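You operate a simulated robot arm through the tools that you are given. There is no shell and no other tool.

You are at the controls of a simulated robot arm. One attempt, no reset.

TASK
Try the white latch in the holder, then give it a green dot.
Fine: push the red clamp on, turn the latch to CLOSED and back to OPEN: the holder lamp turns green; draw the clamp back and put the pen in its well. Where these are worked on the way, their far stop is far enough and under half their travel is too little: red clamp.

Only the result counts: the job must be done as asked and must still hold three seconds after the hand-in. Knocking over, shifting, dropping, spilling or breaking anything else fails it.

THE ROBOT
A 7-joint arm with a three-finger gripper, fixed in place. Base frame: the origin is on the floor under the middle of its stand, x ahead of it, y to its left, z up; the work surface is at about z = 800. Lengths are in mm, angles in degrees, forces in N, time in s.
It reaches about 1342 mm from its shoulder. Its first joint turns from -166.0 to 166.0 degrees. Payload 2.69 kg.
The tool frame sits at the grasp point between the pads (the TCP): z along the fingers, y along the line on which they close. The tips reach 30 mm beyond it. The gripper opens to 128 mm; its body begins 117 mm behind the TCP.
Orientation is that of the tool frame in the base frame, as [roll, pitch, yaw] about the fixed x, y, z axes, in that order (R = Rz(yaw) Ry(pitch) Rx(roll)). With the fingers straight down and closing along the base's y, the tool's x points along the base's -x, its y along +y and its z along -z.

THE INTERFACE
- The arm moves only by the tool move_arm. Its argument "plan" is a list of rows, each a list of 6 numbers: the shift along the base's x, y, z in mm, then the turn, a rotation vector about the base's x, y, z in degrees. In form: [[tx, ty, tz, wx, wy, wz], ...]. A call has 1 to 20 rows; each row is the pose to reach, as a shift and turn from the pose commanded when the call began. "gripper" is the opening, from 0 (shut) to 1 (fully open), set as the call begins (left out, the last holds). Rows are played at 5 a second. More than 50 mm and 8.6 degrees between two rows, or a gripper value outside its range, and nothing of the call is played. Where a pose cannot be reached the arm comes as near as it can. A force on the tool above 90 N (or 10 N above the force at the start of the call, whichever is more), or a blocked arm, ends the call early, and 0.2 s more pass. The fingers move at their own pace (about 127 mm/s each) and stop on an object; they squeeze with about 33 N. The grip force told is the motor's: it shows also when the fingers shut on nothing. Time passes only in rows, and 0.2 s behind the last, so rows that repeat a pose let the fingers close. It gives the time, the measured TCP pose, the force on the tool (base axes), the opening and the grip force at its end, in the units of the frame above (readings bear some noise), with the torque about the TCP (base axes, N m) and any sound that the robot's microphone picked up.
- Cameras (640 x 400 px; columns grow to the right, rows downward): "scene" is fixed at [61.1, -640.4, 1368]; the picture's right is [0.79, -0.62, 0.00], its down [-0.17, -0.22, -0.96] and it looks along [0.59, 0.75, -0.28] (base axes); focal length 314 px, centre (320, 200). "wrist" rides on the gripper at [58, 54, -131] in the tool frame; the picture's right is [-0.68, 0.74, 0.00], its down [-0.62, -0.57, -0.55] and it looks along [-0.40, -0.37, 0.84] (tool axes); focal length 234 px, centre (320, 200). There is no depth. A picture from a camera that has moved, and an enlarged one, comes with that camera's place and axes in the base frame and with its lens. The place of the scene camera against the robot may be out by one fixed shift of up to 18 mm in any direction.
- get_image(camera): a new picture of that camera. The clock stands still meanwhile.
- lift_body(by): moves the trunk up (or, below 0, down) by that many mm; the arm rides with it, the base frame stays. It gives what a move gives, with no picture.
- zoom(camera, box): a new picture of the part [left, top, right, bottom] of that camera's present view, enlarged. The clock stands still meanwhile.
- sign_off(): hands the job in; it is judged then, once.

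Nothing tells you positions but the pictures and the camera data. Unless the task says otherwise, let go and move clear before handing in.

The tools are called after ">>>" as name(argument=value, ...) on one line, values as JSON. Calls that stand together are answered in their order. move_arm: Moves the arm, as the interface text tells. Its arguments: {"type":"object","properties":{"plan":{"type":"array","items":{"type":"array","items":{"type":"number"}}},"gripper":{"type":"number"}},"required":["plan"]} The other tools are called the same way: lift_body (by) moves the trunk up or down; get_image (camera) takes a picture; zoom (camera, box) takes an enlarged picture of a part of a camera's view; sign_off () hands the job in.

At the start:

```text
time: 0.0
position: [699.0, 16.3, 1143.9]
ee_rot: [-179.9, 0.0, 180.0]
wrist_force: [-0.7, 0.2, 0.2]
torque: [0.01, -0.04, 0.06]
opening: 128.3
grip_force: 0.0
trunk travel left (down, up): [-150.0, 200.0]
```

scene: 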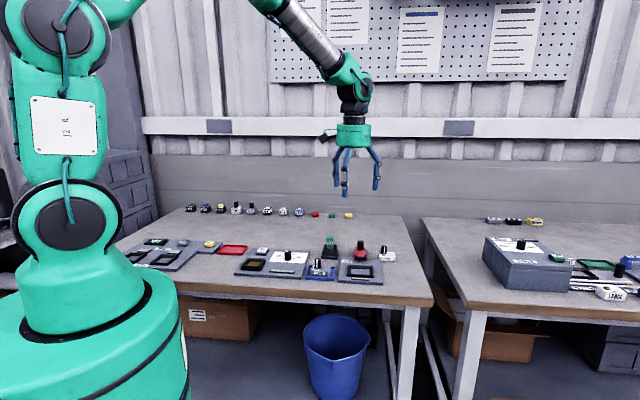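
wrist: 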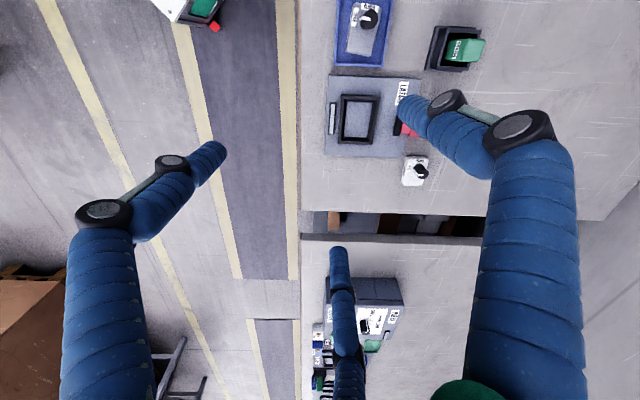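

I see two benches with fixtures, knobs and small items. I'll enlarge parts of the scene before I move anything.

>>> zoom(camera="scene", box=[220, 200, 420, 310])

>>> zoom(camera="scene", box=[110, 195, 270, 295])

>>> zoom(camera="scene", box=[470, 205, 640, 310])

>>> zoom(camera="wrist", box=[310, 0, 510, 200])

>>> zoom(camera="wrist", box=[300, 240, 440, 400])

>>> zoom(camera="scene", box=[260, 0, 580, 100])

```text
3.20 times, centred on (320, 255) of scene
camera zoom: at [61.1, -640.4, 1368.0], right [0.79, -0.62, 0.0], down [-0.17, -0.22, -0.96], along [0.59, 0.75, -0.28], focal length 1005 px, centre (320, 24)
```

zoom: 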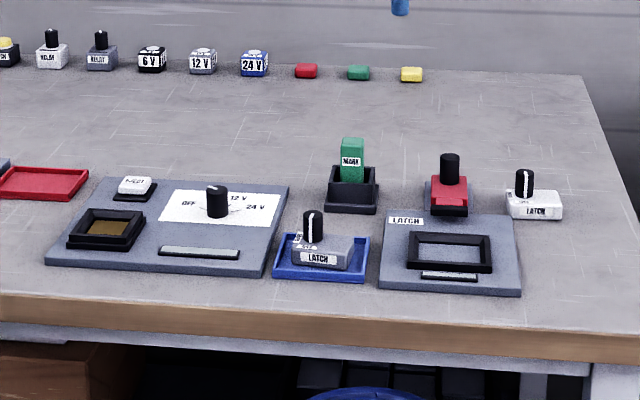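

```text
4.00 times, centred on (190, 245) of scene
camera zoom: at [61.1, -640.4, 1368.0], right [0.79, -0.62, 0.0], down [-0.17, -0.22, -0.96], along [0.59, 0.75, -0.28], focal length 1256 px, centre (840, 20)
```

zoom: 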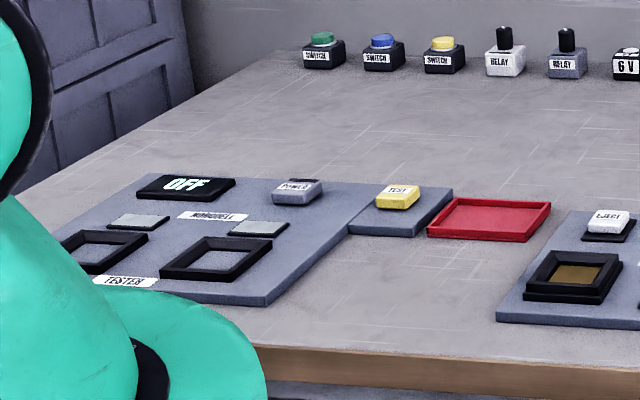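

```text
3.76 times, centred on (555, 258) of scene
camera zoom: at [61.1, -640.4, 1368.0], right [0.79, -0.62, 0.0], down [-0.17, -0.22, -0.96], along [0.59, 0.75, -0.28], focal length 1182 px, centre (-565, -16)
```

zoom: 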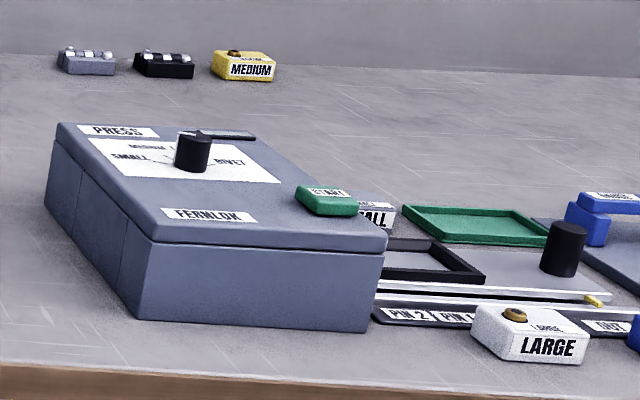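

```text
2.00 times, centred on (410, 100) of wrist
camera zoom: at [639.9, 69.8, 1275.0], right [0.68, 0.74, 0.0], down [0.62, -0.57, 0.55], along [0.4, -0.37, -0.84], focal length 468 px, centre (140, 400)
```

zoom: 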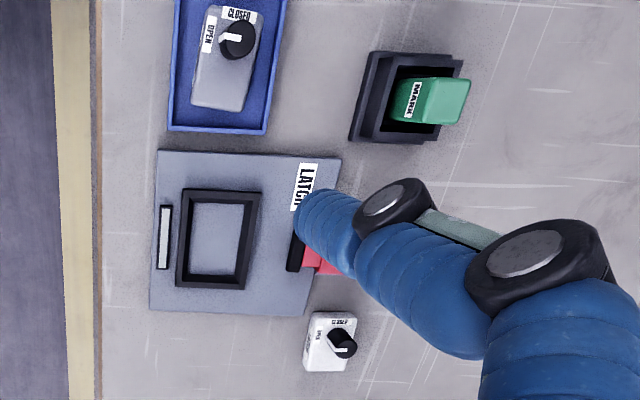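

```text
2.50 times, centred on (370, 320) of wrist
camera zoom: at [639.9, 69.8, 1275.0], right [0.68, 0.74, 0.0], down [0.62, -0.57, 0.55], along [0.4, -0.37, -0.84], focal length 585 px, centre (195, -100)
```

zoom: 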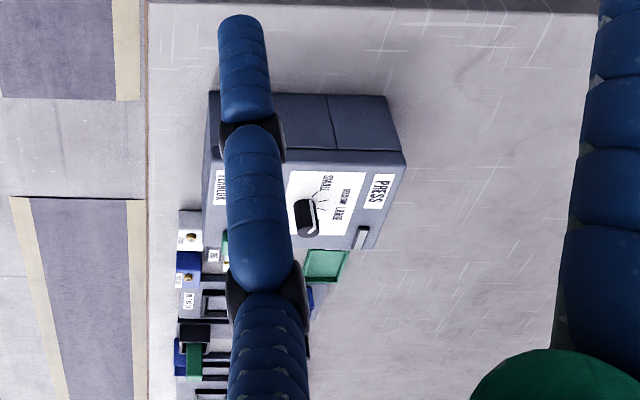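

```text
2.00 times, centred on (420, 50) of scene
camera zoom: at [61.1, -640.4, 1368.0], right [0.79, -0.62, 0.0], down [-0.17, -0.22, -0.96], along [0.59, 0.75, -0.28], focal length 628 px, centre (120, 500)
```

zoom: 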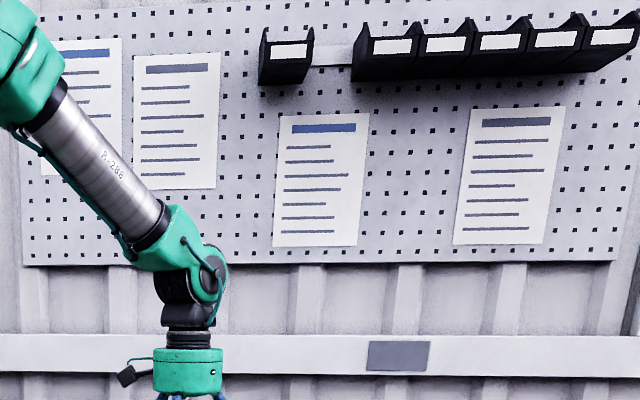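

The LATCH holder has a black-framed nest, a red clamp and a lamp strip. The white latch stands at about (940, 65) and the green MARK pen is in its well at about (780, 220). I'll move in for a closer look with the wrist camera.

>>> move_arm(plan=[[28, 19, -25, 0, 0, 0], [56, 38, -50, 0, 0, 0], [85, 57, -76, 0, 0, 0], [114, 76, -102, 0, 0, 0], [142, 95, -128, 0, 0, 0], [171, 114, -150, 0, 0, 0], [171, 114, -150, 0, 0, 0]])

>>> get_image(camera="wrist")

>>> zoom(camera="wrist", box=[220, 100, 420, 225])

```text
time: 1.6
position: [870.8, 130.7, 994.6]
ee_rot: [180.0, -0.1, 179.9]
wrist_force: [-0.3, -0.9, -1.1]
torque: [-0.03, 0.01, -0.03]
opening: 127.9
grip_force: 0.0
trunk travel left (down, up): [-150.0, 200.0]
```

```text
taken
camera wrist: at [811.0, 184.1, 1125.0], right [0.68, 0.74, 0.0], down [0.62, -0.57, 0.55], along [0.4, -0.37, -0.84], focal length 234 px, centre (320, 200)
```

wrist: 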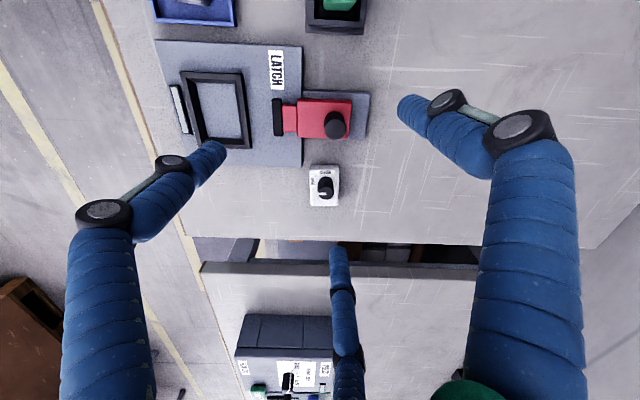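

```text
3.20 times, centred on (320, 162) of wrist
camera zoom: at [811.0, 184.1, 1125.0], right [0.68, 0.74, 0.0], down [0.62, -0.57, 0.55], along [0.4, -0.37, -0.84], focal length 749 px, centre (320, 320)
```

zoom: 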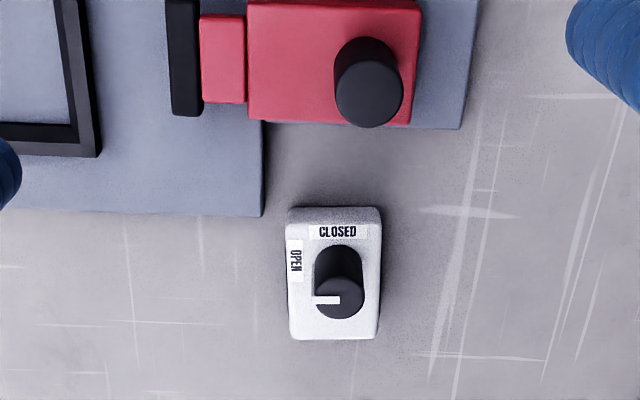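

The white latch has its knob pointer at OPEN, with CLOSED a quarter turn away. I'll close the fingers in free air to see how they come together, then look again.

>>> move_arm(plan=[[0, 0, 0, 0, 0, 0], [0, 0, 0, 0, 0, 0], [0, 0, 0, 0, 0, 0], [0, 0, 0, 0, 0, 0]], gripper=0.15)

>>> get_image(camera="wrist")

>>> zoom(camera="scene", box=[280, 110, 440, 210])

```text
time: 2.6
position: [870.3, 130.2, 995.4]
ee_rot: [-180.0, 0.0, 180.0]
wrist_force: [-0.5, 0.5, -0.5]
torque: [0.01, 0.0, 0.01]
opening: 19.2
grip_force: 0.0
trunk travel left (down, up): [-150.0, 200.0]
```

```text
taken
camera wrist: at [810.1, 183.8, 1125.8], right [0.68, 0.74, 0.0], down [0.62, -0.57, 0.55], along [0.4, -0.37, -0.84], focal length 234 px, centre (320, 200)
```

wrist: 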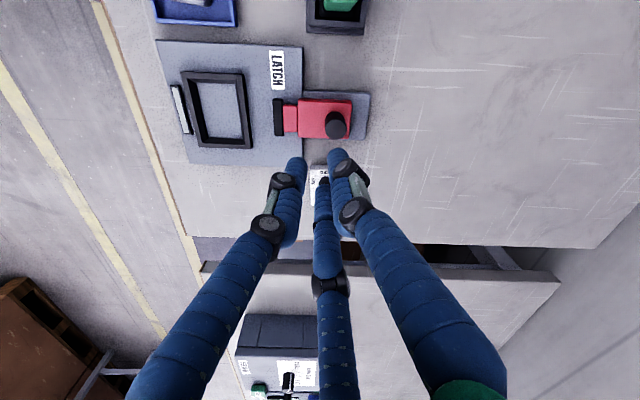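

```text
4.00 times, centred on (360, 160) of scene
camera zoom: at [61.1, -640.4, 1368.0], right [0.79, -0.62, 0.0], down [-0.17, -0.22, -0.96], along [0.59, 0.75, -0.28], focal length 1256 px, centre (160, 360)
```

zoom: 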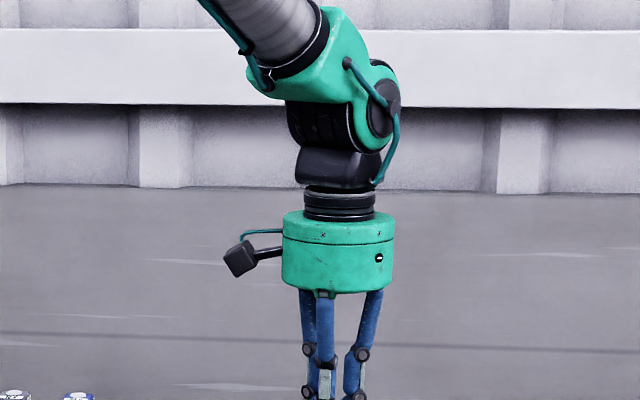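

The three fingers close to a common centre, so the round knobs suit them. I'll open up and take closer views to measure the latch and the clamp.

>>> move_arm(plan=[[14, -8, -30, 0, 0, 0], [28, -16, -60, 0, 0, 0], [28, -16, -60, 0, 0, 0], [28, -16, -60, 0, 0, 0]], gripper=1)

>>> get_image(camera="wrist")

>>> zoom(camera="wrist", box=[240, 120, 400, 220])

>>> zoom(camera="wrist", box=[140, 0, 380, 150])

```text
time: 3.6
position: [898.2, 113.8, 934.3]
ee_rot: [180.0, 0.0, -180.0]
wrist_force: [-0.5, 0.0, 0.0]
torque: [0.0, -0.01, -0.01]
opening: 127.9
grip_force: 0.1
trunk travel left (down, up): [-150.0, 200.0]
```

```text
taken
camera wrist: at [838.5, 167.4, 1065.2], right [0.68, 0.74, 0.0], down [0.62, -0.57, 0.55], along [0.4, -0.37, -0.84], focal length 234 px, centre (320, 200)
```

wrist: 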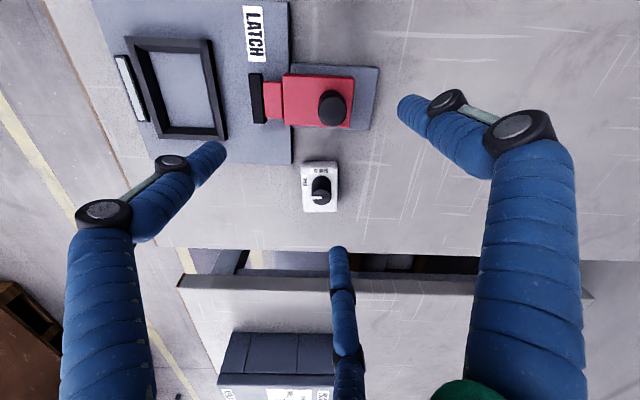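

```text
4.00 times, centred on (320, 170) of wrist
camera zoom: at [838.5, 167.4, 1065.2], right [0.68, 0.74, 0.0], down [0.62, -0.57, 0.55], along [0.4, -0.37, -0.84], focal length 937 px, centre (320, 320)
```

zoom: 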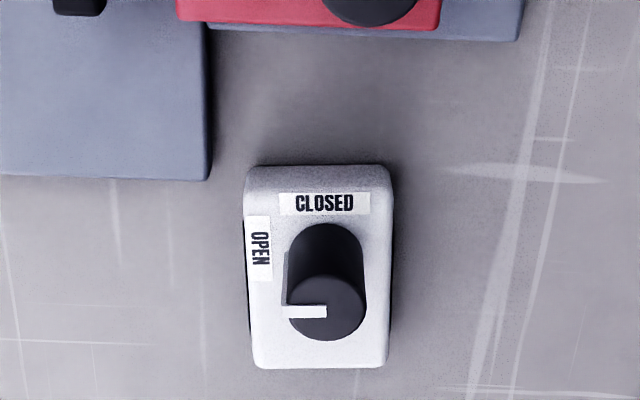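

```text
2.67 times, centred on (260, 75) of wrist
camera zoom: at [838.5, 167.4, 1065.2], right [0.68, 0.74, 0.0], down [0.62, -0.57, 0.55], along [0.4, -0.37, -0.84], focal length 624 px, centre (480, 533)
```

zoom: 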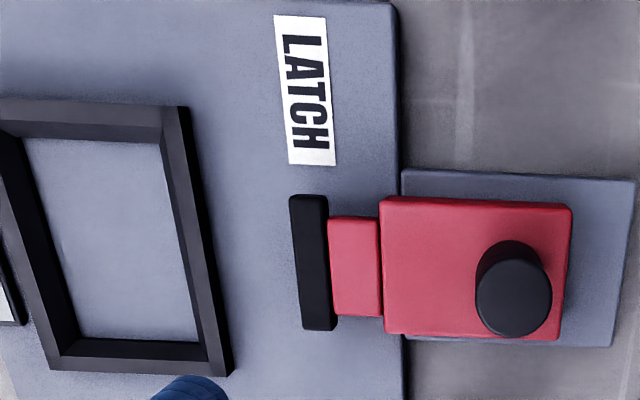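

The latch sits nearly square to the holder, and its knob is toward the CLOSED end. Next I'll look straight at the nest and at the pen well.

>>> move_arm(plan=[[-46, -5, 5, 0, 0, 0], [-92, -10, 5, 0, 0, 0], [-138, -14, 5, 0, 0, 0], [-184, -18, 5, 0, 0, 0], [-184, -18, 5, 0, 0, 0]])

>>> get_image(camera="wrist")

>>> zoom(camera="wrist", box=[240, 110, 400, 210])

>>> zoom(camera="wrist", box=[320, 60, 560, 210])

>>> zoom(camera="wrist", box=[200, 0, 440, 150])

```text
time: 4.8
position: [714.9, 97.5, 940.2]
ee_rot: [180.0, -0.1, -180.0]
wrist_force: [0.0, -0.3, 0.8]
torque: [-0.02, -0.02, -0.01]
opening: 127.6
grip_force: 0.1
trunk travel left (down, up): [-150.0, 200.0]
```

```text
taken
camera wrist: at [654.8, 150.2, 1071.8], right [0.68, 0.74, 0.0], down [0.62, -0.57, 0.55], along [0.4, -0.37, -0.84], focal length 234 px, centre (320, 200)
```

wrist: 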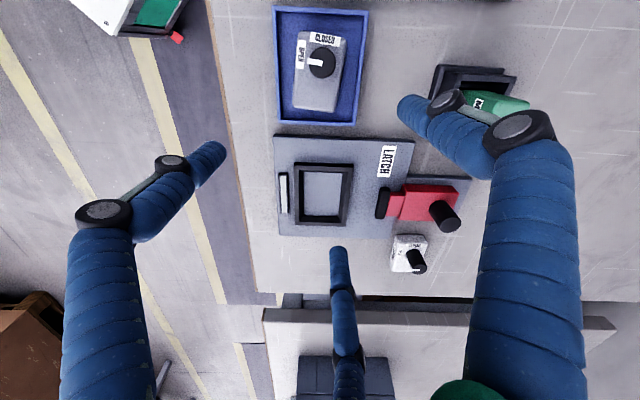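

```text
4.00 times, centred on (320, 160) of wrist
camera zoom: at [654.8, 150.2, 1071.8], right [0.68, 0.74, 0.0], down [0.62, -0.57, 0.55], along [0.4, -0.37, -0.84], focal length 937 px, centre (320, 360)
```

zoom: 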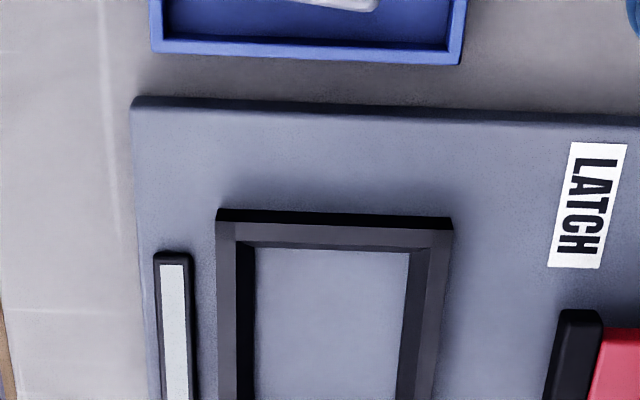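

```text
2.67 times, centred on (440, 135) of wrist
camera zoom: at [654.8, 150.2, 1071.8], right [0.68, 0.74, 0.0], down [0.62, -0.57, 0.55], along [0.4, -0.37, -0.84], focal length 624 px, centre (0, 373)
```

zoom: 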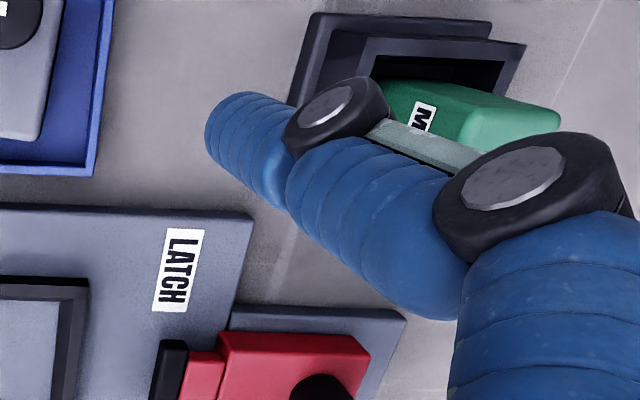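

```text
2.67 times, centred on (320, 75) of wrist
camera zoom: at [654.8, 150.2, 1071.8], right [0.68, 0.74, 0.0], down [0.62, -0.57, 0.55], along [0.4, -0.37, -0.84], focal length 624 px, centre (320, 533)
```

zoom: 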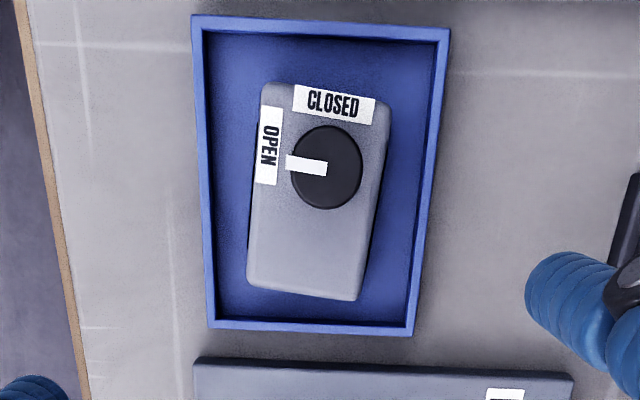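

The nest is in view. I'll zoom in on it fully to measure it.

>>> zoom(camera="wrist", box=[268, 150, 396, 230])

>>> zoom(camera="wrist", box=[340, 180, 500, 280])

```text
5.00 times, centred on (332, 190) of wrist
camera zoom: at [654.8, 150.2, 1071.8], right [0.68, 0.74, 0.0], down [0.62, -0.57, 0.55], along [0.4, -0.37, -0.84], focal length 1171 px, centre (260, 250)
```

zoom: 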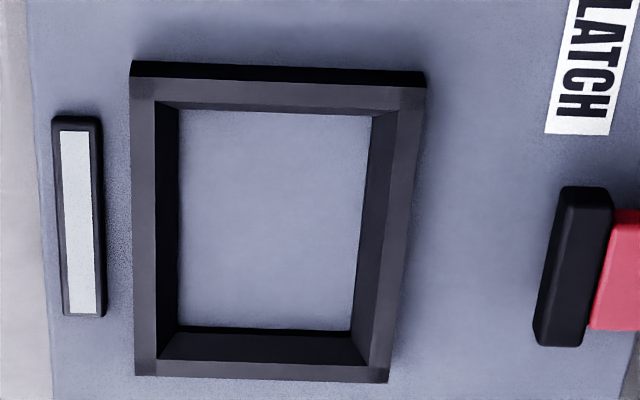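

```text
4.00 times, centred on (420, 230) of wrist
camera zoom: at [654.8, 150.2, 1071.8], right [0.68, 0.74, 0.0], down [0.62, -0.57, 0.55], along [0.4, -0.37, -0.84], focal length 937 px, centre (-80, 80)
```

zoom: 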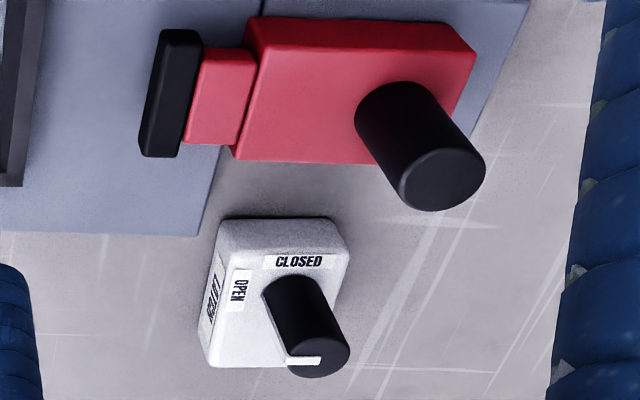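

I've triangulated the parts from the two views:

| Part | Position (mm) |
|---|---|
| Latch knob | about (938, 77), top z about 851 |
| Clamp knob | about (878, 145), top z about 864 |
| Nest centre | about (776, 42) |

The holder is turned roughly 2.4° against the latch. I'll move above the latch knob with a yaw that keeps the fingers clear of its pointer.

>>> move_arm(plan=[[37, -3, 0, 0, 0, -7.2], [74, -6, 0, 0, 0, -14.4], [112, -10, -4, 0, 0, -21.6], [149, -13, -10, 0, 0, -28.8], [187, -16, -16, 0, 0, -36], [224, -19, -22, 0, 0, -43], [224, -19, -22, 0, 0, -43], [224, -19, -22, 0, 0, -43]], gripper=0.55)

>>> get_image(camera="wrist")

>>> zoom(camera="wrist", box=[240, 100, 400, 200])

>>> zoom(camera="scene", box=[300, 170, 460, 270])

```text
time: 6.6
position: [941.1, 77.6, 916.0]
ee_rot: [180.0, -0.1, 137.0]
wrist_force: [-0.7, 0.0, -0.4]
torque: [-0.04, -0.04, 0.01]
opening: 70.4
grip_force: 0.1
trunk travel left (down, up): [-150.0, 200.0]
```

```text
taken
camera wrist: at [933.2, 156.9, 1047.6], right [1.0, 0.08, 0.0], down [0.06, -0.83, 0.55], along [0.04, -0.55, -0.84], focal length 234 px, centre (320, 200)
```

wrist: 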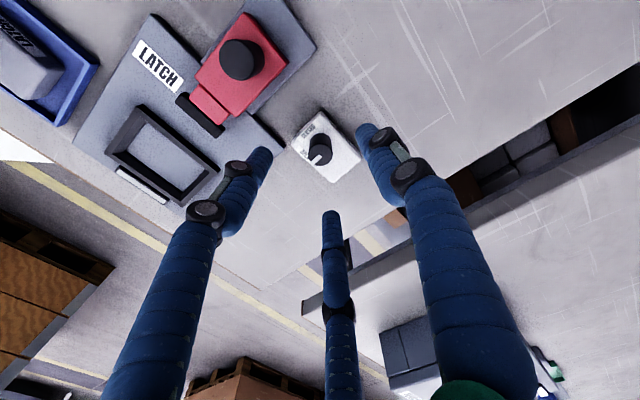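

```text
4.00 times, centred on (320, 150) of wrist
camera zoom: at [933.2, 156.9, 1047.6], right [1.0, 0.08, 0.0], down [0.06, -0.83, 0.55], along [0.04, -0.55, -0.84], focal length 937 px, centre (320, 400)
```

zoom: 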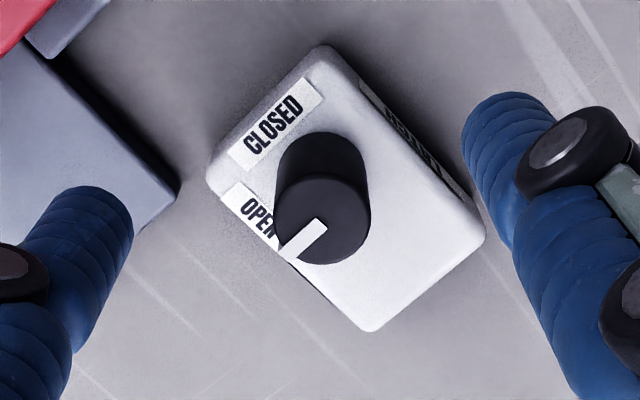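

```text
4.00 times, centred on (380, 220) of scene
camera zoom: at [61.1, -640.4, 1368.0], right [0.79, -0.62, 0.0], down [-0.17, -0.22, -0.96], along [0.59, 0.75, -0.28], focal length 1256 px, centre (80, 120)
```

zoom: 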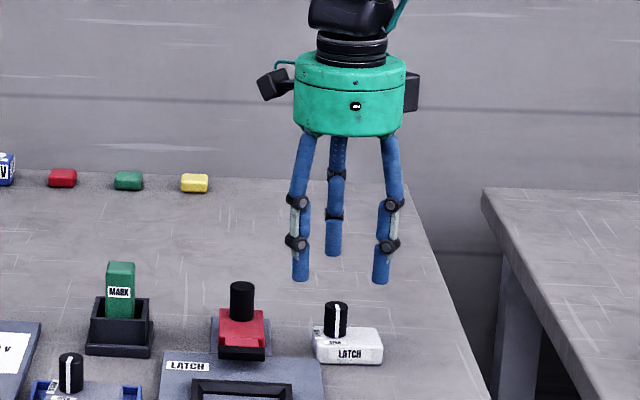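

The knob sits on the tool axis, as the projection predicted. I'll lower the hand around it and close.

>>> move_arm(plan=[[0, 0, -20, 0, 0, 0], [0, 0, -40, 0, 0, 0], [0, 0, -55, 0, 0, 0], [0, 0, -60, 0, 0, 0], [0, 0, -60, 0, 0, 0]])

>>> zoom(camera="wrist", box=[220, 80, 420, 205])

>>> zoom(camera="scene", box=[340, 200, 436, 260])

```text
time: 7.8
position: [938.1, 77.2, 855.8]
ee_rot: [180.0, 0.0, 137.0]
wrist_force: [0.3, -0.6, 0.1]
torque: [-0.02, 0.01, 0.03]
opening: 70.5
grip_force: 0.1
trunk travel left (down, up): [-150.0, 200.0]
```

```text
3.20 times, centred on (320, 142) of wrist
camera zoom: at [931.1, 156.3, 987.5], right [1.0, 0.08, 0.0], down [0.06, -0.83, 0.55], along [0.04, -0.55, -0.84], focal length 749 px, centre (320, 384)
```

zoom: 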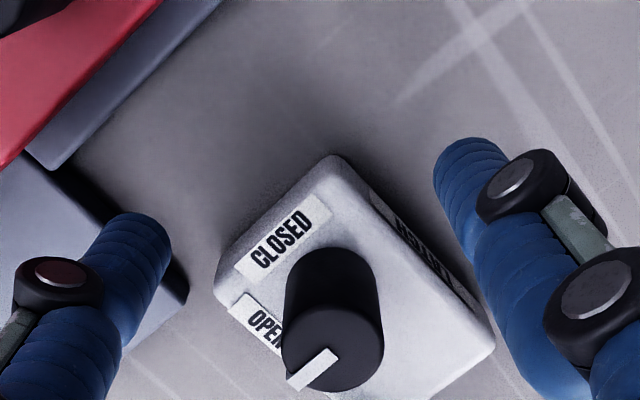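

```text
6.67 times, centred on (388, 230) of scene
camera zoom: at [61.1, -640.4, 1368.0], right [0.79, -0.62, 0.0], down [-0.17, -0.22, -0.96], along [0.59, 0.75, -0.28], focal length 2093 px, centre (-133, 0)
```

zoom: 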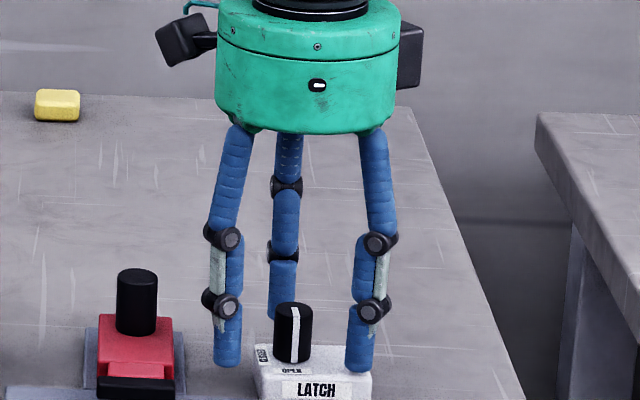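

The knob is now about 2.5 mm to the +x side. I'll correct for that, then close the fingers.

>>> move_arm(plan=[[2.5, 0.2, 0, 0, 0, 0], [2.5, 0.2, 0, 0, 0, 0]])

>>> zoom(camera="wrist", box=[220, 80, 420, 205])

```text
time: 8.4
position: [940.3, 77.1, 856.0]
ee_rot: [-179.9, 0.0, 137.0]
wrist_force: [-0.5, 0.0, -0.1]
torque: [-0.03, 0.01, 0.02]
opening: 70.6
grip_force: 0.0
trunk travel left (down, up): [-150.0, 200.0]
```

```text
3.20 times, centred on (320, 142) of wrist
camera zoom: at [933.4, 156.5, 987.6], right [1.0, 0.08, 0.0], down [0.06, -0.83, 0.55], along [0.04, -0.55, -0.84], focal length 749 px, centre (320, 384)
```

zoom: 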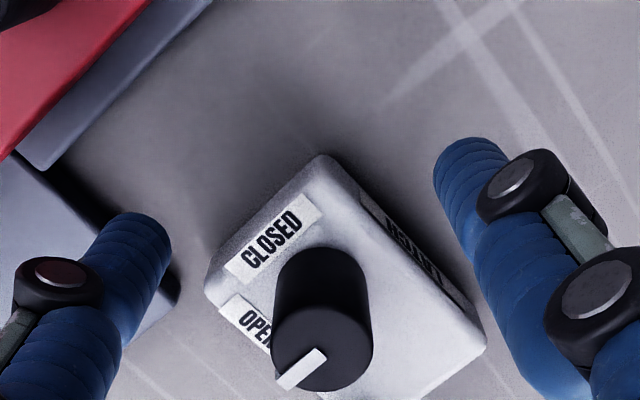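

It's centred. Closing on the knob.

>>> move_arm(plan=[[0, 0, 0, 0, 0, 0], [0, 0, 0, 0, 0, 0], [0, 0, 0, 0, 0, 0], [0, 0, 0, 0, 0, 0]], gripper=0)

>>> get_image(camera="wrist")

>>> zoom(camera="scene", box=[340, 200, 436, 260])

```text
time: 9.4
position: [941.0, 78.1, 856.1]
ee_rot: [-180.0, 0.0, 136.9]
wrist_force: [0.3, -0.3, -0.5]
torque: [-0.01, 0.02, -0.02]
opening: 20.5
grip_force: 32.4
trunk travel left (down, up): [-150.0, 200.0]
```

```text
taken
camera wrist: at [933.4, 156.6, 987.7], right [1.0, 0.08, 0.0], down [0.06, -0.83, 0.55], along [0.04, -0.55, -0.84], focal length 234 px, centre (320, 200)
```

wrist: 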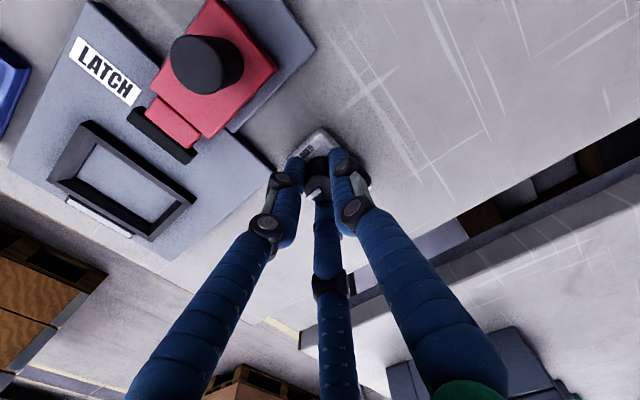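

```text
6.67 times, centred on (388, 230) of scene
camera zoom: at [61.1, -640.4, 1368.0], right [0.79, -0.62, 0.0], down [-0.17, -0.22, -0.96], along [0.59, 0.75, -0.28], focal length 2093 px, centre (-133, 0)
```

zoom: 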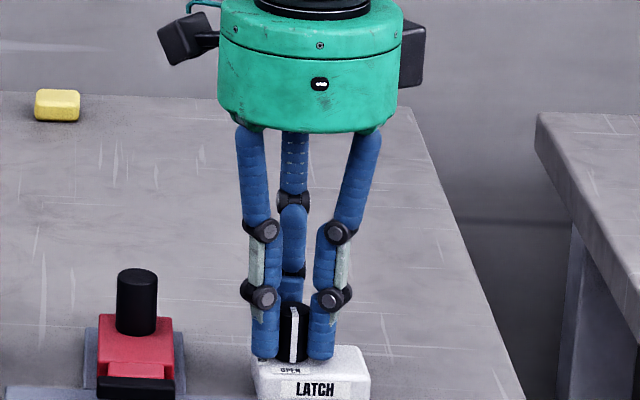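

The fingers stopped at 20.5 mm with 32 N, so the knob is held. I'll lift straight up and check that the latch comes along.

>>> move_arm(plan=[[0, 0, 10, 0, 0, 0], [0, 0, 30, 0, 0, 0], [0, 0, 55, 0, 0, 0], [0, 0, 80, 0, 0, 0], [0, 0, 80, 0, 0, 0]])

>>> zoom(camera="scene", box=[324, 170, 452, 250])

>>> get_image(camera="wrist")

```text
time: 10.6
position: [940.4, 76.5, 937.0]
ee_rot: [180.0, 0.0, 137.1]
wrist_force: [-0.4, 0.6, -1.1]
torque: [0.04, -0.01, 0.0]
opening: 20.8
grip_force: 32.9
trunk travel left (down, up): [-150.0, 200.0]
```

```text
5.00 times, centred on (388, 210) of scene
camera zoom: at [61.1, -640.4, 1368.0], right [0.79, -0.62, 0.0], down [-0.17, -0.22, -0.96], along [0.59, 0.75, -0.28], focal length 1570 px, centre (-20, 150)
```

zoom: 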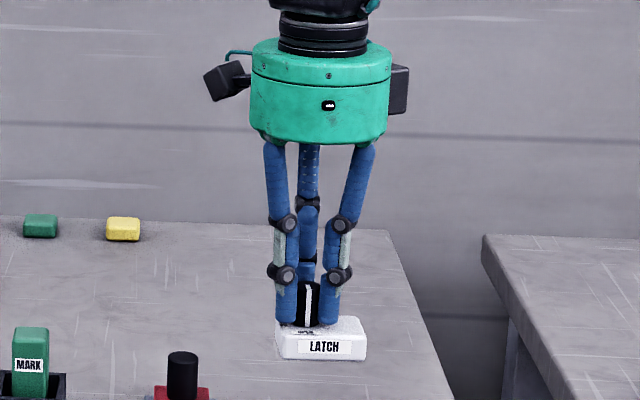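

```text
taken
camera wrist: at [933.6, 155.4, 1067.8], right [1.0, 0.08, 0.0], down [0.06, -0.83, 0.55], along [0.04, -0.55, -0.84], focal length 234 px, centre (320, 200)
```

wrist: 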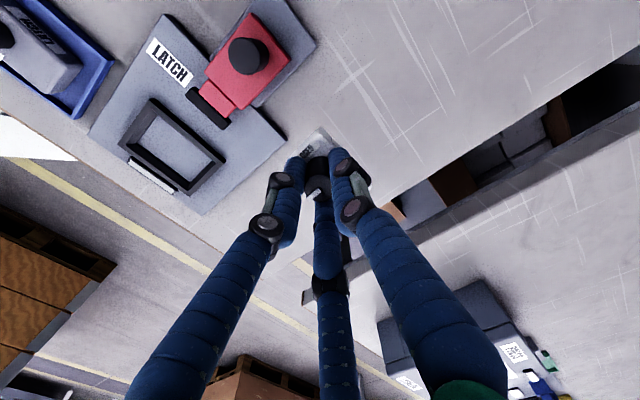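

The latch hangs level in the grip. I'll carry it over to the nest at a safe height, turn it 2.4° to match the holder, and check the alignment.

>>> move_arm(plan=[[-35, -5, 0, 0, 0, -0.5], [-70, -10, 0, 0, 0, -1], [-105, -16, 0, 0, 0, -1.5], [-140, -21, 0, 0, 0, -2], [-172, -26, 0, 0, 0, -2.4], [-172, -26, -25, 0, 0, -2.4], [-172, -26, -25, 0, 0, -2.4]])

>>> get_image(camera="wrist")

>>> zoom(camera="wrist", box=[240, 80, 400, 180])

>>> zoom(camera="scene", box=[296, 200, 424, 280])

```text
time: 12.2
position: [770.7, 51.6, 911.8]
ee_rot: [-179.9, 0.0, 134.6]
wrist_force: [0.2, -0.4, -0.9]
torque: [0.01, 0.06, 0.02]
opening: 20.6
grip_force: 33.3
trunk travel left (down, up): [-150.0, 200.0]
```

```text
taken
camera wrist: at [765.8, 130.2, 1042.8], right [1.0, 0.04, 0.0], down [0.03, -0.84, 0.55], along [0.02, -0.55, -0.84], focal length 234 px, centre (320, 200)
```

wrist: 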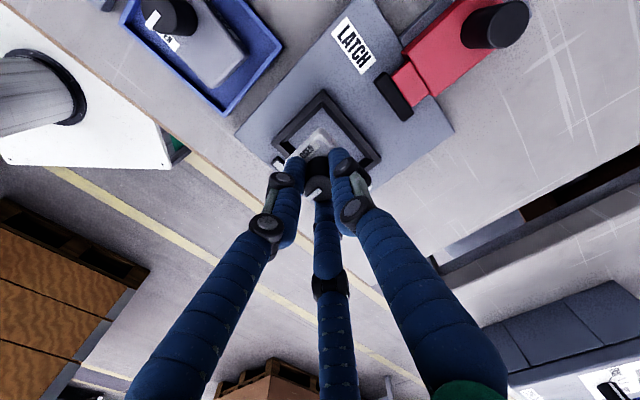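

```text
4.00 times, centred on (320, 130) of wrist
camera zoom: at [765.8, 130.2, 1042.8], right [1.0, 0.04, 0.0], down [0.03, -0.84, 0.55], along [0.02, -0.55, -0.84], focal length 937 px, centre (320, 480)
```

zoom: 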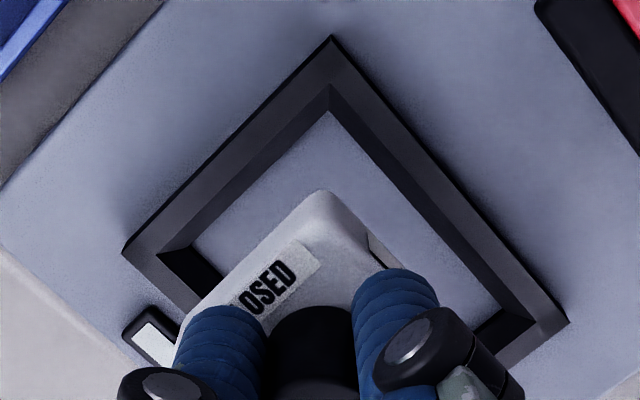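

```text
5.00 times, centred on (360, 240) of scene
camera zoom: at [61.1, -640.4, 1368.0], right [0.79, -0.62, 0.0], down [-0.17, -0.22, -0.96], along [0.59, 0.75, -0.28], focal length 1570 px, centre (120, 0)
```

zoom: 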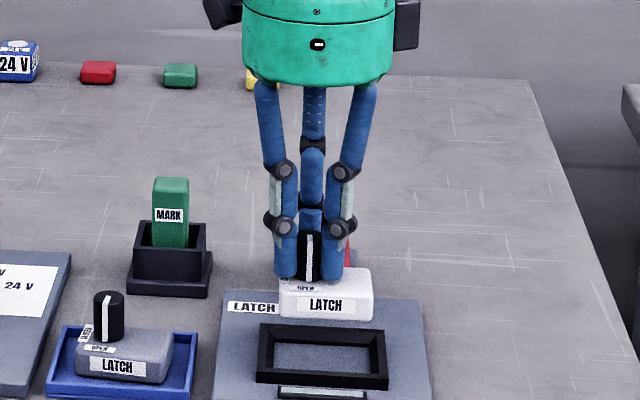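

The nest centre projects to (776, 42.9), so the latch is within about 1.5 mm of centred. I'll nudge it slightly and lower it into the nest, watching the force.

>>> move_arm(plan=[[0, 1.2, 0, 0, 0, 0], [0, 1.2, -12, 0, 0, 0], [0, 1.2, -24, 0, 0, 0], [0, 1.2, -34, 0, 0, 0], [0, 1.2, -40, 0, 0, 0], [0, 1.2, -43, 0, 0, 0], [0, 1.2, -43, 0, 0, 0]])

>>> zoom(camera="wrist", box=[240, 80, 400, 180])

>>> zoom(camera="scene", box=[328, 230, 408, 280])

```text
time: 13.8
position: [769.0, 53.8, 868.9]
ee_rot: [180.0, 0.0, 134.6]
wrist_force: [2.0, -1.6, -1.5]
torque: [-0.05, -0.1, -0.05]
opening: 20.3
grip_force: 32.8
trunk travel left (down, up): [-150.0, 200.0]
```

```text
4.00 times, centred on (320, 130) of wrist
camera zoom: at [765.0, 132.4, 1000.4], right [1.0, 0.04, 0.0], down [0.03, -0.84, 0.55], along [0.02, -0.55, -0.84], focal length 937 px, centre (320, 480)
```

zoom: 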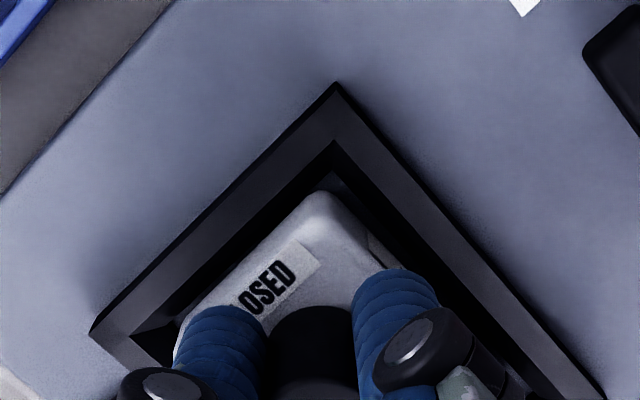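

```text
8.00 times, centred on (368, 255) of scene
camera zoom: at [61.1, -640.4, 1368.0], right [0.79, -0.62, 0.0], down [-0.17, -0.22, -0.96], along [0.59, 0.75, -0.28], focal length 2512 px, centre (-64, -240)
```

zoom: 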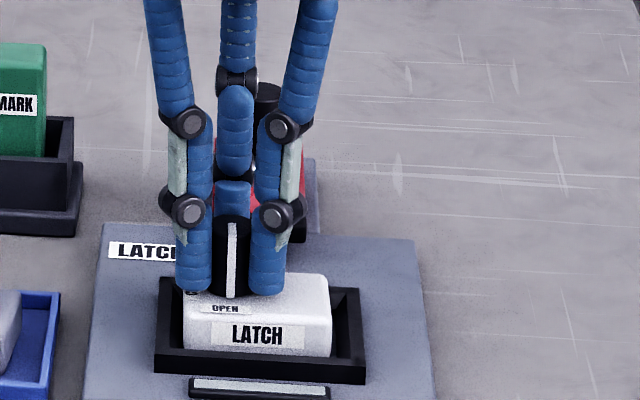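

The tool feels about 2.5 N sideways along the holder's long direction, so the latch may be touching a chamfer. I'll look closely at the gaps before going lower.

>>> zoom(camera="scene", box=[344, 252, 384, 277])

>>> zoom(camera="wrist", box=[250, 90, 350, 152])

>>> zoom(camera="wrist", box=[250, 120, 410, 220])

```text
16.00 times, centred on (364, 264) of scene
camera zoom: at [61.1, -640.4, 1368.0], right [0.79, -0.62, 0.0], down [-0.17, -0.22, -0.96], along [0.59, 0.75, -0.28], focal length 5024 px, centre (-384, -832)
```

zoom: 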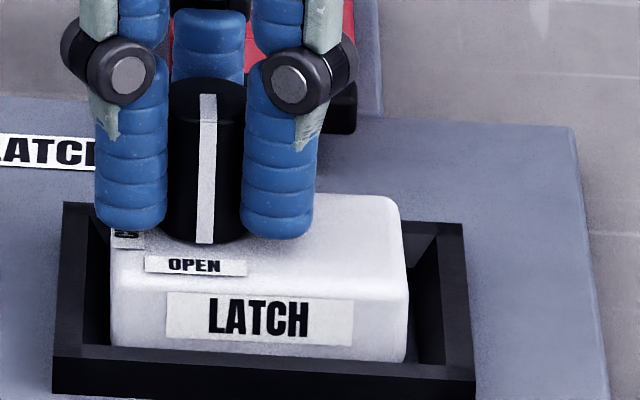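

```text
6.40 times, centred on (300, 121) of wrist
camera zoom: at [765.0, 132.4, 1000.4], right [1.0, 0.04, 0.0], down [0.03, -0.84, 0.55], along [0.02, -0.55, -0.84], focal length 1499 px, centre (448, 706)
```

zoom: 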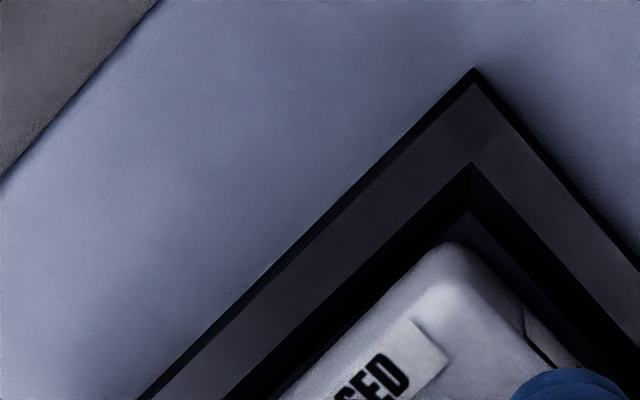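

```text
4.00 times, centred on (330, 170) of wrist
camera zoom: at [765.0, 132.4, 1000.4], right [1.0, 0.04, 0.0], down [0.03, -0.84, 0.55], along [0.02, -0.55, -0.84], focal length 937 px, centre (280, 320)
```

zoom: 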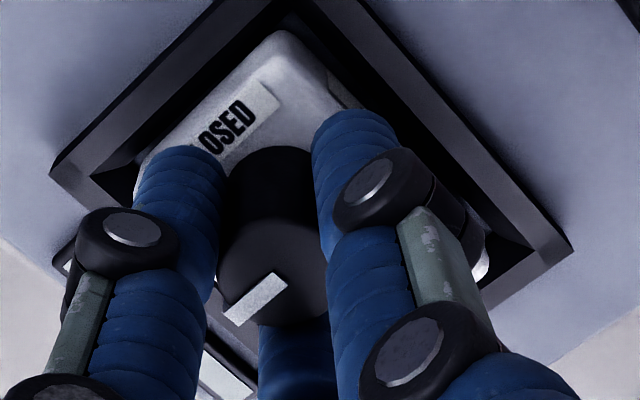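

The latch is close to the left wall, with more room on the right. I'll shift it about 1.5 mm toward +e2 (to the right along the holder), then check the force while lowering.

>>> move_arm(plan=[[0.5, -0.5, 0.5, 0, 0, 0], [1.2, -1.2, 0.5, 0, 0, 0], [1.2, -1.2, 0.5, 0, 0, 0]])

>>> move_arm(plan=[[0, 0, -1.5, 0, 0, 0], [0, 0, -3, 0, 0, 0], [0, 0, -3, 0, 0, 0]])

>>> zoom(camera="scene", box=[344, 252, 384, 277])

```text
time: 14.6
position: [771.2, 51.7, 869.9]
ee_rot: [180.0, -0.1, 134.7]
wrist_force: [0.4, -0.6, -1.2]
torque: [0.0, 0.02, 0.01]
opening: 20.6
grip_force: 33.3
trunk travel left (down, up): [-150.0, 200.0]
```

```text
time: 15.4
position: [771.3, 51.6, 868.6]
ee_rot: [179.9, 0.2, 134.6]
wrist_force: [-2.5, -2.6, 18.6]
torque: [-0.04, 0.41, -0.02]
opening: 20.5
grip_force: 32.8
trunk travel left (down, up): [-150.0, 200.0]
```

```text
16.00 times, centred on (364, 264) of scene
camera zoom: at [61.1, -640.4, 1368.0], right [0.79, -0.62, 0.0], down [-0.17, -0.22, -0.96], along [0.59, 0.75, -0.28], focal length 5024 px, centre (-384, -832)
```

zoom: 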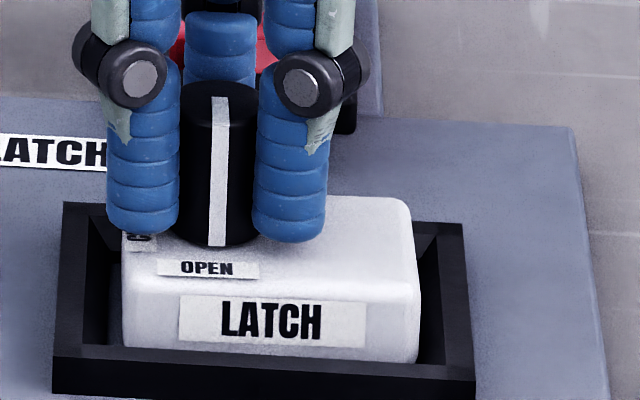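

There's about 18 N upward now, so the latch is touching something. I'll check with the wrist camera whether it's on the floor or on a chamfer.

>>> zoom(camera="wrist", box=[240, 90, 400, 190])

>>> zoom(camera="wrist", box=[300, 110, 400, 172])

```text
4.00 times, centred on (320, 140) of wrist
camera zoom: at [766.9, 130.9, 999.5], right [1.0, 0.04, 0.0], down [0.03, -0.84, 0.55], along [0.02, -0.55, -0.84], focal length 937 px, centre (320, 440)
```

zoom: 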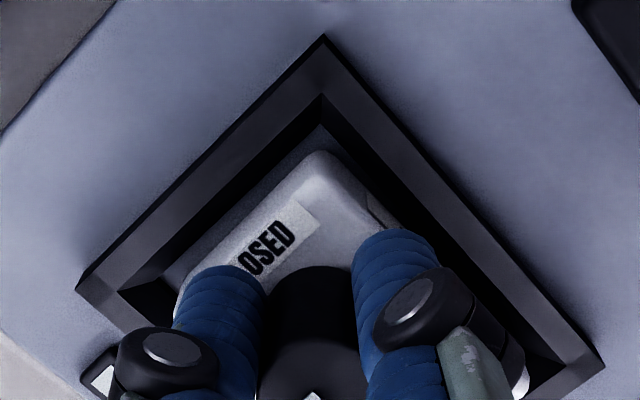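

```text
6.40 times, centred on (350, 141) of wrist
camera zoom: at [766.9, 130.9, 999.5], right [1.0, 0.04, 0.0], down [0.03, -0.84, 0.55], along [0.02, -0.55, -0.84], focal length 1499 px, centre (128, 578)
```

zoom: 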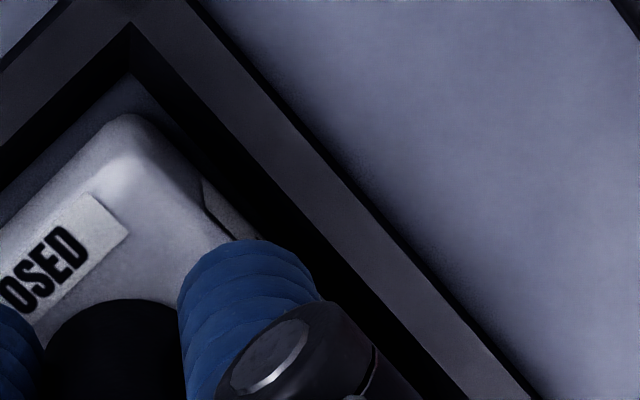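

The back edge may be riding on the rear chamfer. I'll lift 2 mm, shift slightly toward the front, and lower again to compare the contact height.

>>> move_arm(plan=[[0, 0, 3, 0, 0, 0], [-1.3, -0.6, 3, 0, 0, 0], [-1.3, -0.6, 3, 0, 0, 0]])

>>> move_arm(plan=[[0, 0, -1, 0, 0, 0], [0, 0, -2, 0, 0, 0], [0, 0, -2, 0, 0, 0]])

>>> move_arm(plan=[[0, 0, -1, 0, 0, 0], [0, 0, -1, 0, 0, 0]])

```text
time: 16.2
position: [769.3, 51.9, 868.9]
ee_rot: [-179.8, -0.1, 134.6]
wrist_force: [0.6, -0.2, -1.2]
torque: [0.06, -0.01, 0.01]
opening: 20.6
grip_force: 33.2
trunk travel left (down, up): [-150.0, 200.0]
```

```text
time: 17.0
position: [769.9, 51.3, 868.8]
ee_rot: [180.0, 0.0, 134.6]
wrist_force: [-0.4, 2.0, 7.7]
torque: [0.05, 0.04, -0.01]
opening: 20.4
grip_force: 33.2
trunk travel left (down, up): [-150.0, 200.0]
```

```text
time: 17.6
position: [770.3, 51.0, 867.4]
ee_rot: [179.9, 0.1, 134.6]
wrist_force: [-1.5, 2.9, 18.6]
torque: [0.07, 0.15, -0.05]
opening: 20.5
grip_force: 32.9
trunk travel left (down, up): [-150.0, 200.0]
```

The contact height was the same in both places, so the latch is on the nest floor. I'll relieve the pressure, open and rise clear.

>>> move_arm(plan=[[0, 0, 1.7, 0, 0, 0], [0, 0, 1.7, 0, 0, 0]])

>>> move_arm(plan=[[0, 0, 0, 0, 0, 0], [0, 0, 0, 0, 0, 0], [0, 0, 0, 0, 0, 0]], gripper=0.5)

>>> move_arm(plan=[[0, 0, 20, 0, 0, 0], [0, 0, 50, 0, 0, 0], [0, 0, 80, 0, 0, 0], [0, 0, 80, 0, 0, 0]])

>>> get_image(camera="wrist")

>>> zoom(camera="wrist", box=[240, 80, 400, 180])

>>> zoom(camera="scene", box=[324, 230, 404, 280])

```text
time: 18.2
position: [769.5, 51.5, 868.8]
ee_rot: [-180.0, 0.1, 134.6]
wrist_force: [6.7, 5.2, 5.9]
torque: [0.21, -0.45, 0.0]
opening: 20.7
grip_force: 33.3
trunk travel left (down, up): [-150.0, 200.0]
```

```text
time: 19.0
position: [769.0, 51.3, 867.7]
ee_rot: [-179.9, -0.1, 134.6]
wrist_force: [0.1, 0.6, -1.6]
torque: [0.0, 0.0, 0.0]
opening: 63.9
grip_force: 0.0
trunk travel left (down, up): [-150.0, 200.0]
```

```text
time: 20.0
position: [769.1, 49.8, 948.0]
ee_rot: [180.0, 0.0, 134.6]
wrist_force: [-0.7, 0.4, -0.2]
torque: [-0.01, -0.06, 0.02]
opening: 64.1
grip_force: 0.1
trunk travel left (down, up): [-150.0, 200.0]
```

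```text
taken
camera wrist: at [764.5, 129.7, 1079.6], right [1.0, 0.04, 0.0], down [0.03, -0.84, 0.55], along [0.02, -0.55, -0.84], focal length 234 px, centre (320, 200)
```

wrist: 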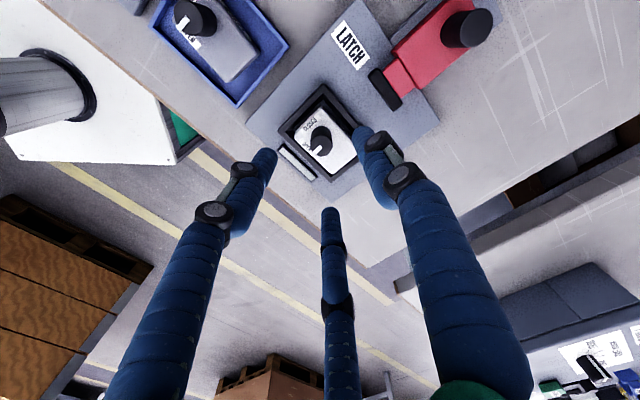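

```text
4.00 times, centred on (320, 130) of wrist
camera zoom: at [764.5, 129.7, 1079.6], right [1.0, 0.04, 0.0], down [0.03, -0.84, 0.55], along [0.02, -0.55, -0.84], focal length 937 px, centre (320, 480)
```

zoom: 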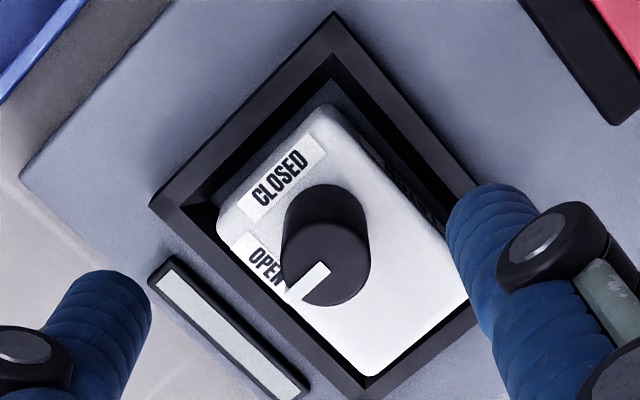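

```text
8.00 times, centred on (364, 255) of scene
camera zoom: at [61.1, -640.4, 1368.0], right [0.79, -0.62, 0.0], down [-0.17, -0.22, -0.96], along [0.59, 0.75, -0.28], focal length 2512 px, centre (-32, -240)
```

zoom: 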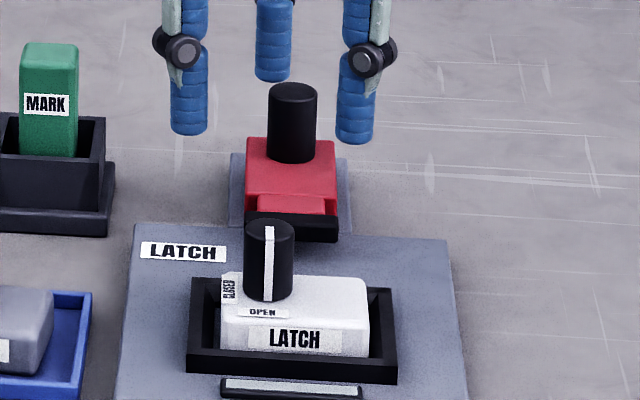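

The white latch is seated in the nest and its pointer is at OPEN. Next I'll go above the red clamp's black knob.

>>> move_arm(plan=[[28, 24, 0, 0, 0, 0], [56, 48, 0, 0, 0, 0], [84, 72, 0, 0, 0, 0], [110, 95, -8, 0, 0, 0], [110, 95, -18, 0, 0, 0], [110, 95, -18, 0, 0, 0]])

>>> get_image(camera="wrist")

>>> zoom(camera="wrist", box=[240, 100, 400, 200])

```text
time: 21.4
position: [879.8, 145.3, 931.1]
ee_rot: [180.0, 0.0, 134.7]
wrist_force: [0.1, 0.0, -0.1]
torque: [0.03, 0.0, -0.03]
opening: 64.1
grip_force: 0.1
trunk travel left (down, up): [-150.0, 200.0]
```

```text
taken
camera wrist: at [875.6, 225.0, 1061.6], right [1.0, 0.04, 0.0], down [0.03, -0.84, 0.55], along [0.02, -0.55, -0.84], focal length 234 px, centre (320, 200)
```

wrist: 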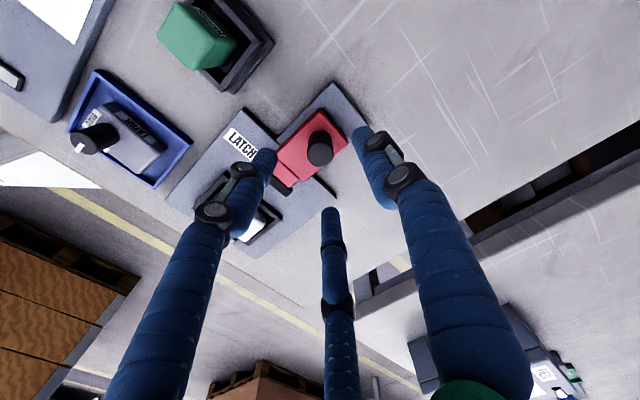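

```text
4.00 times, centred on (320, 150) of wrist
camera zoom: at [875.6, 225.0, 1061.6], right [1.0, 0.04, 0.0], down [0.03, -0.84, 0.55], along [0.02, -0.55, -0.84], focal length 937 px, centre (320, 400)
```

zoom: 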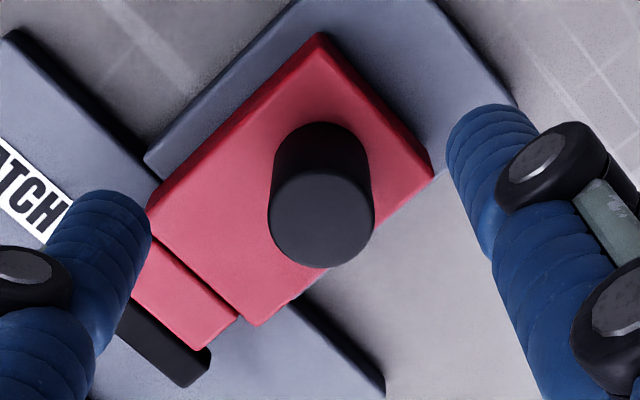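

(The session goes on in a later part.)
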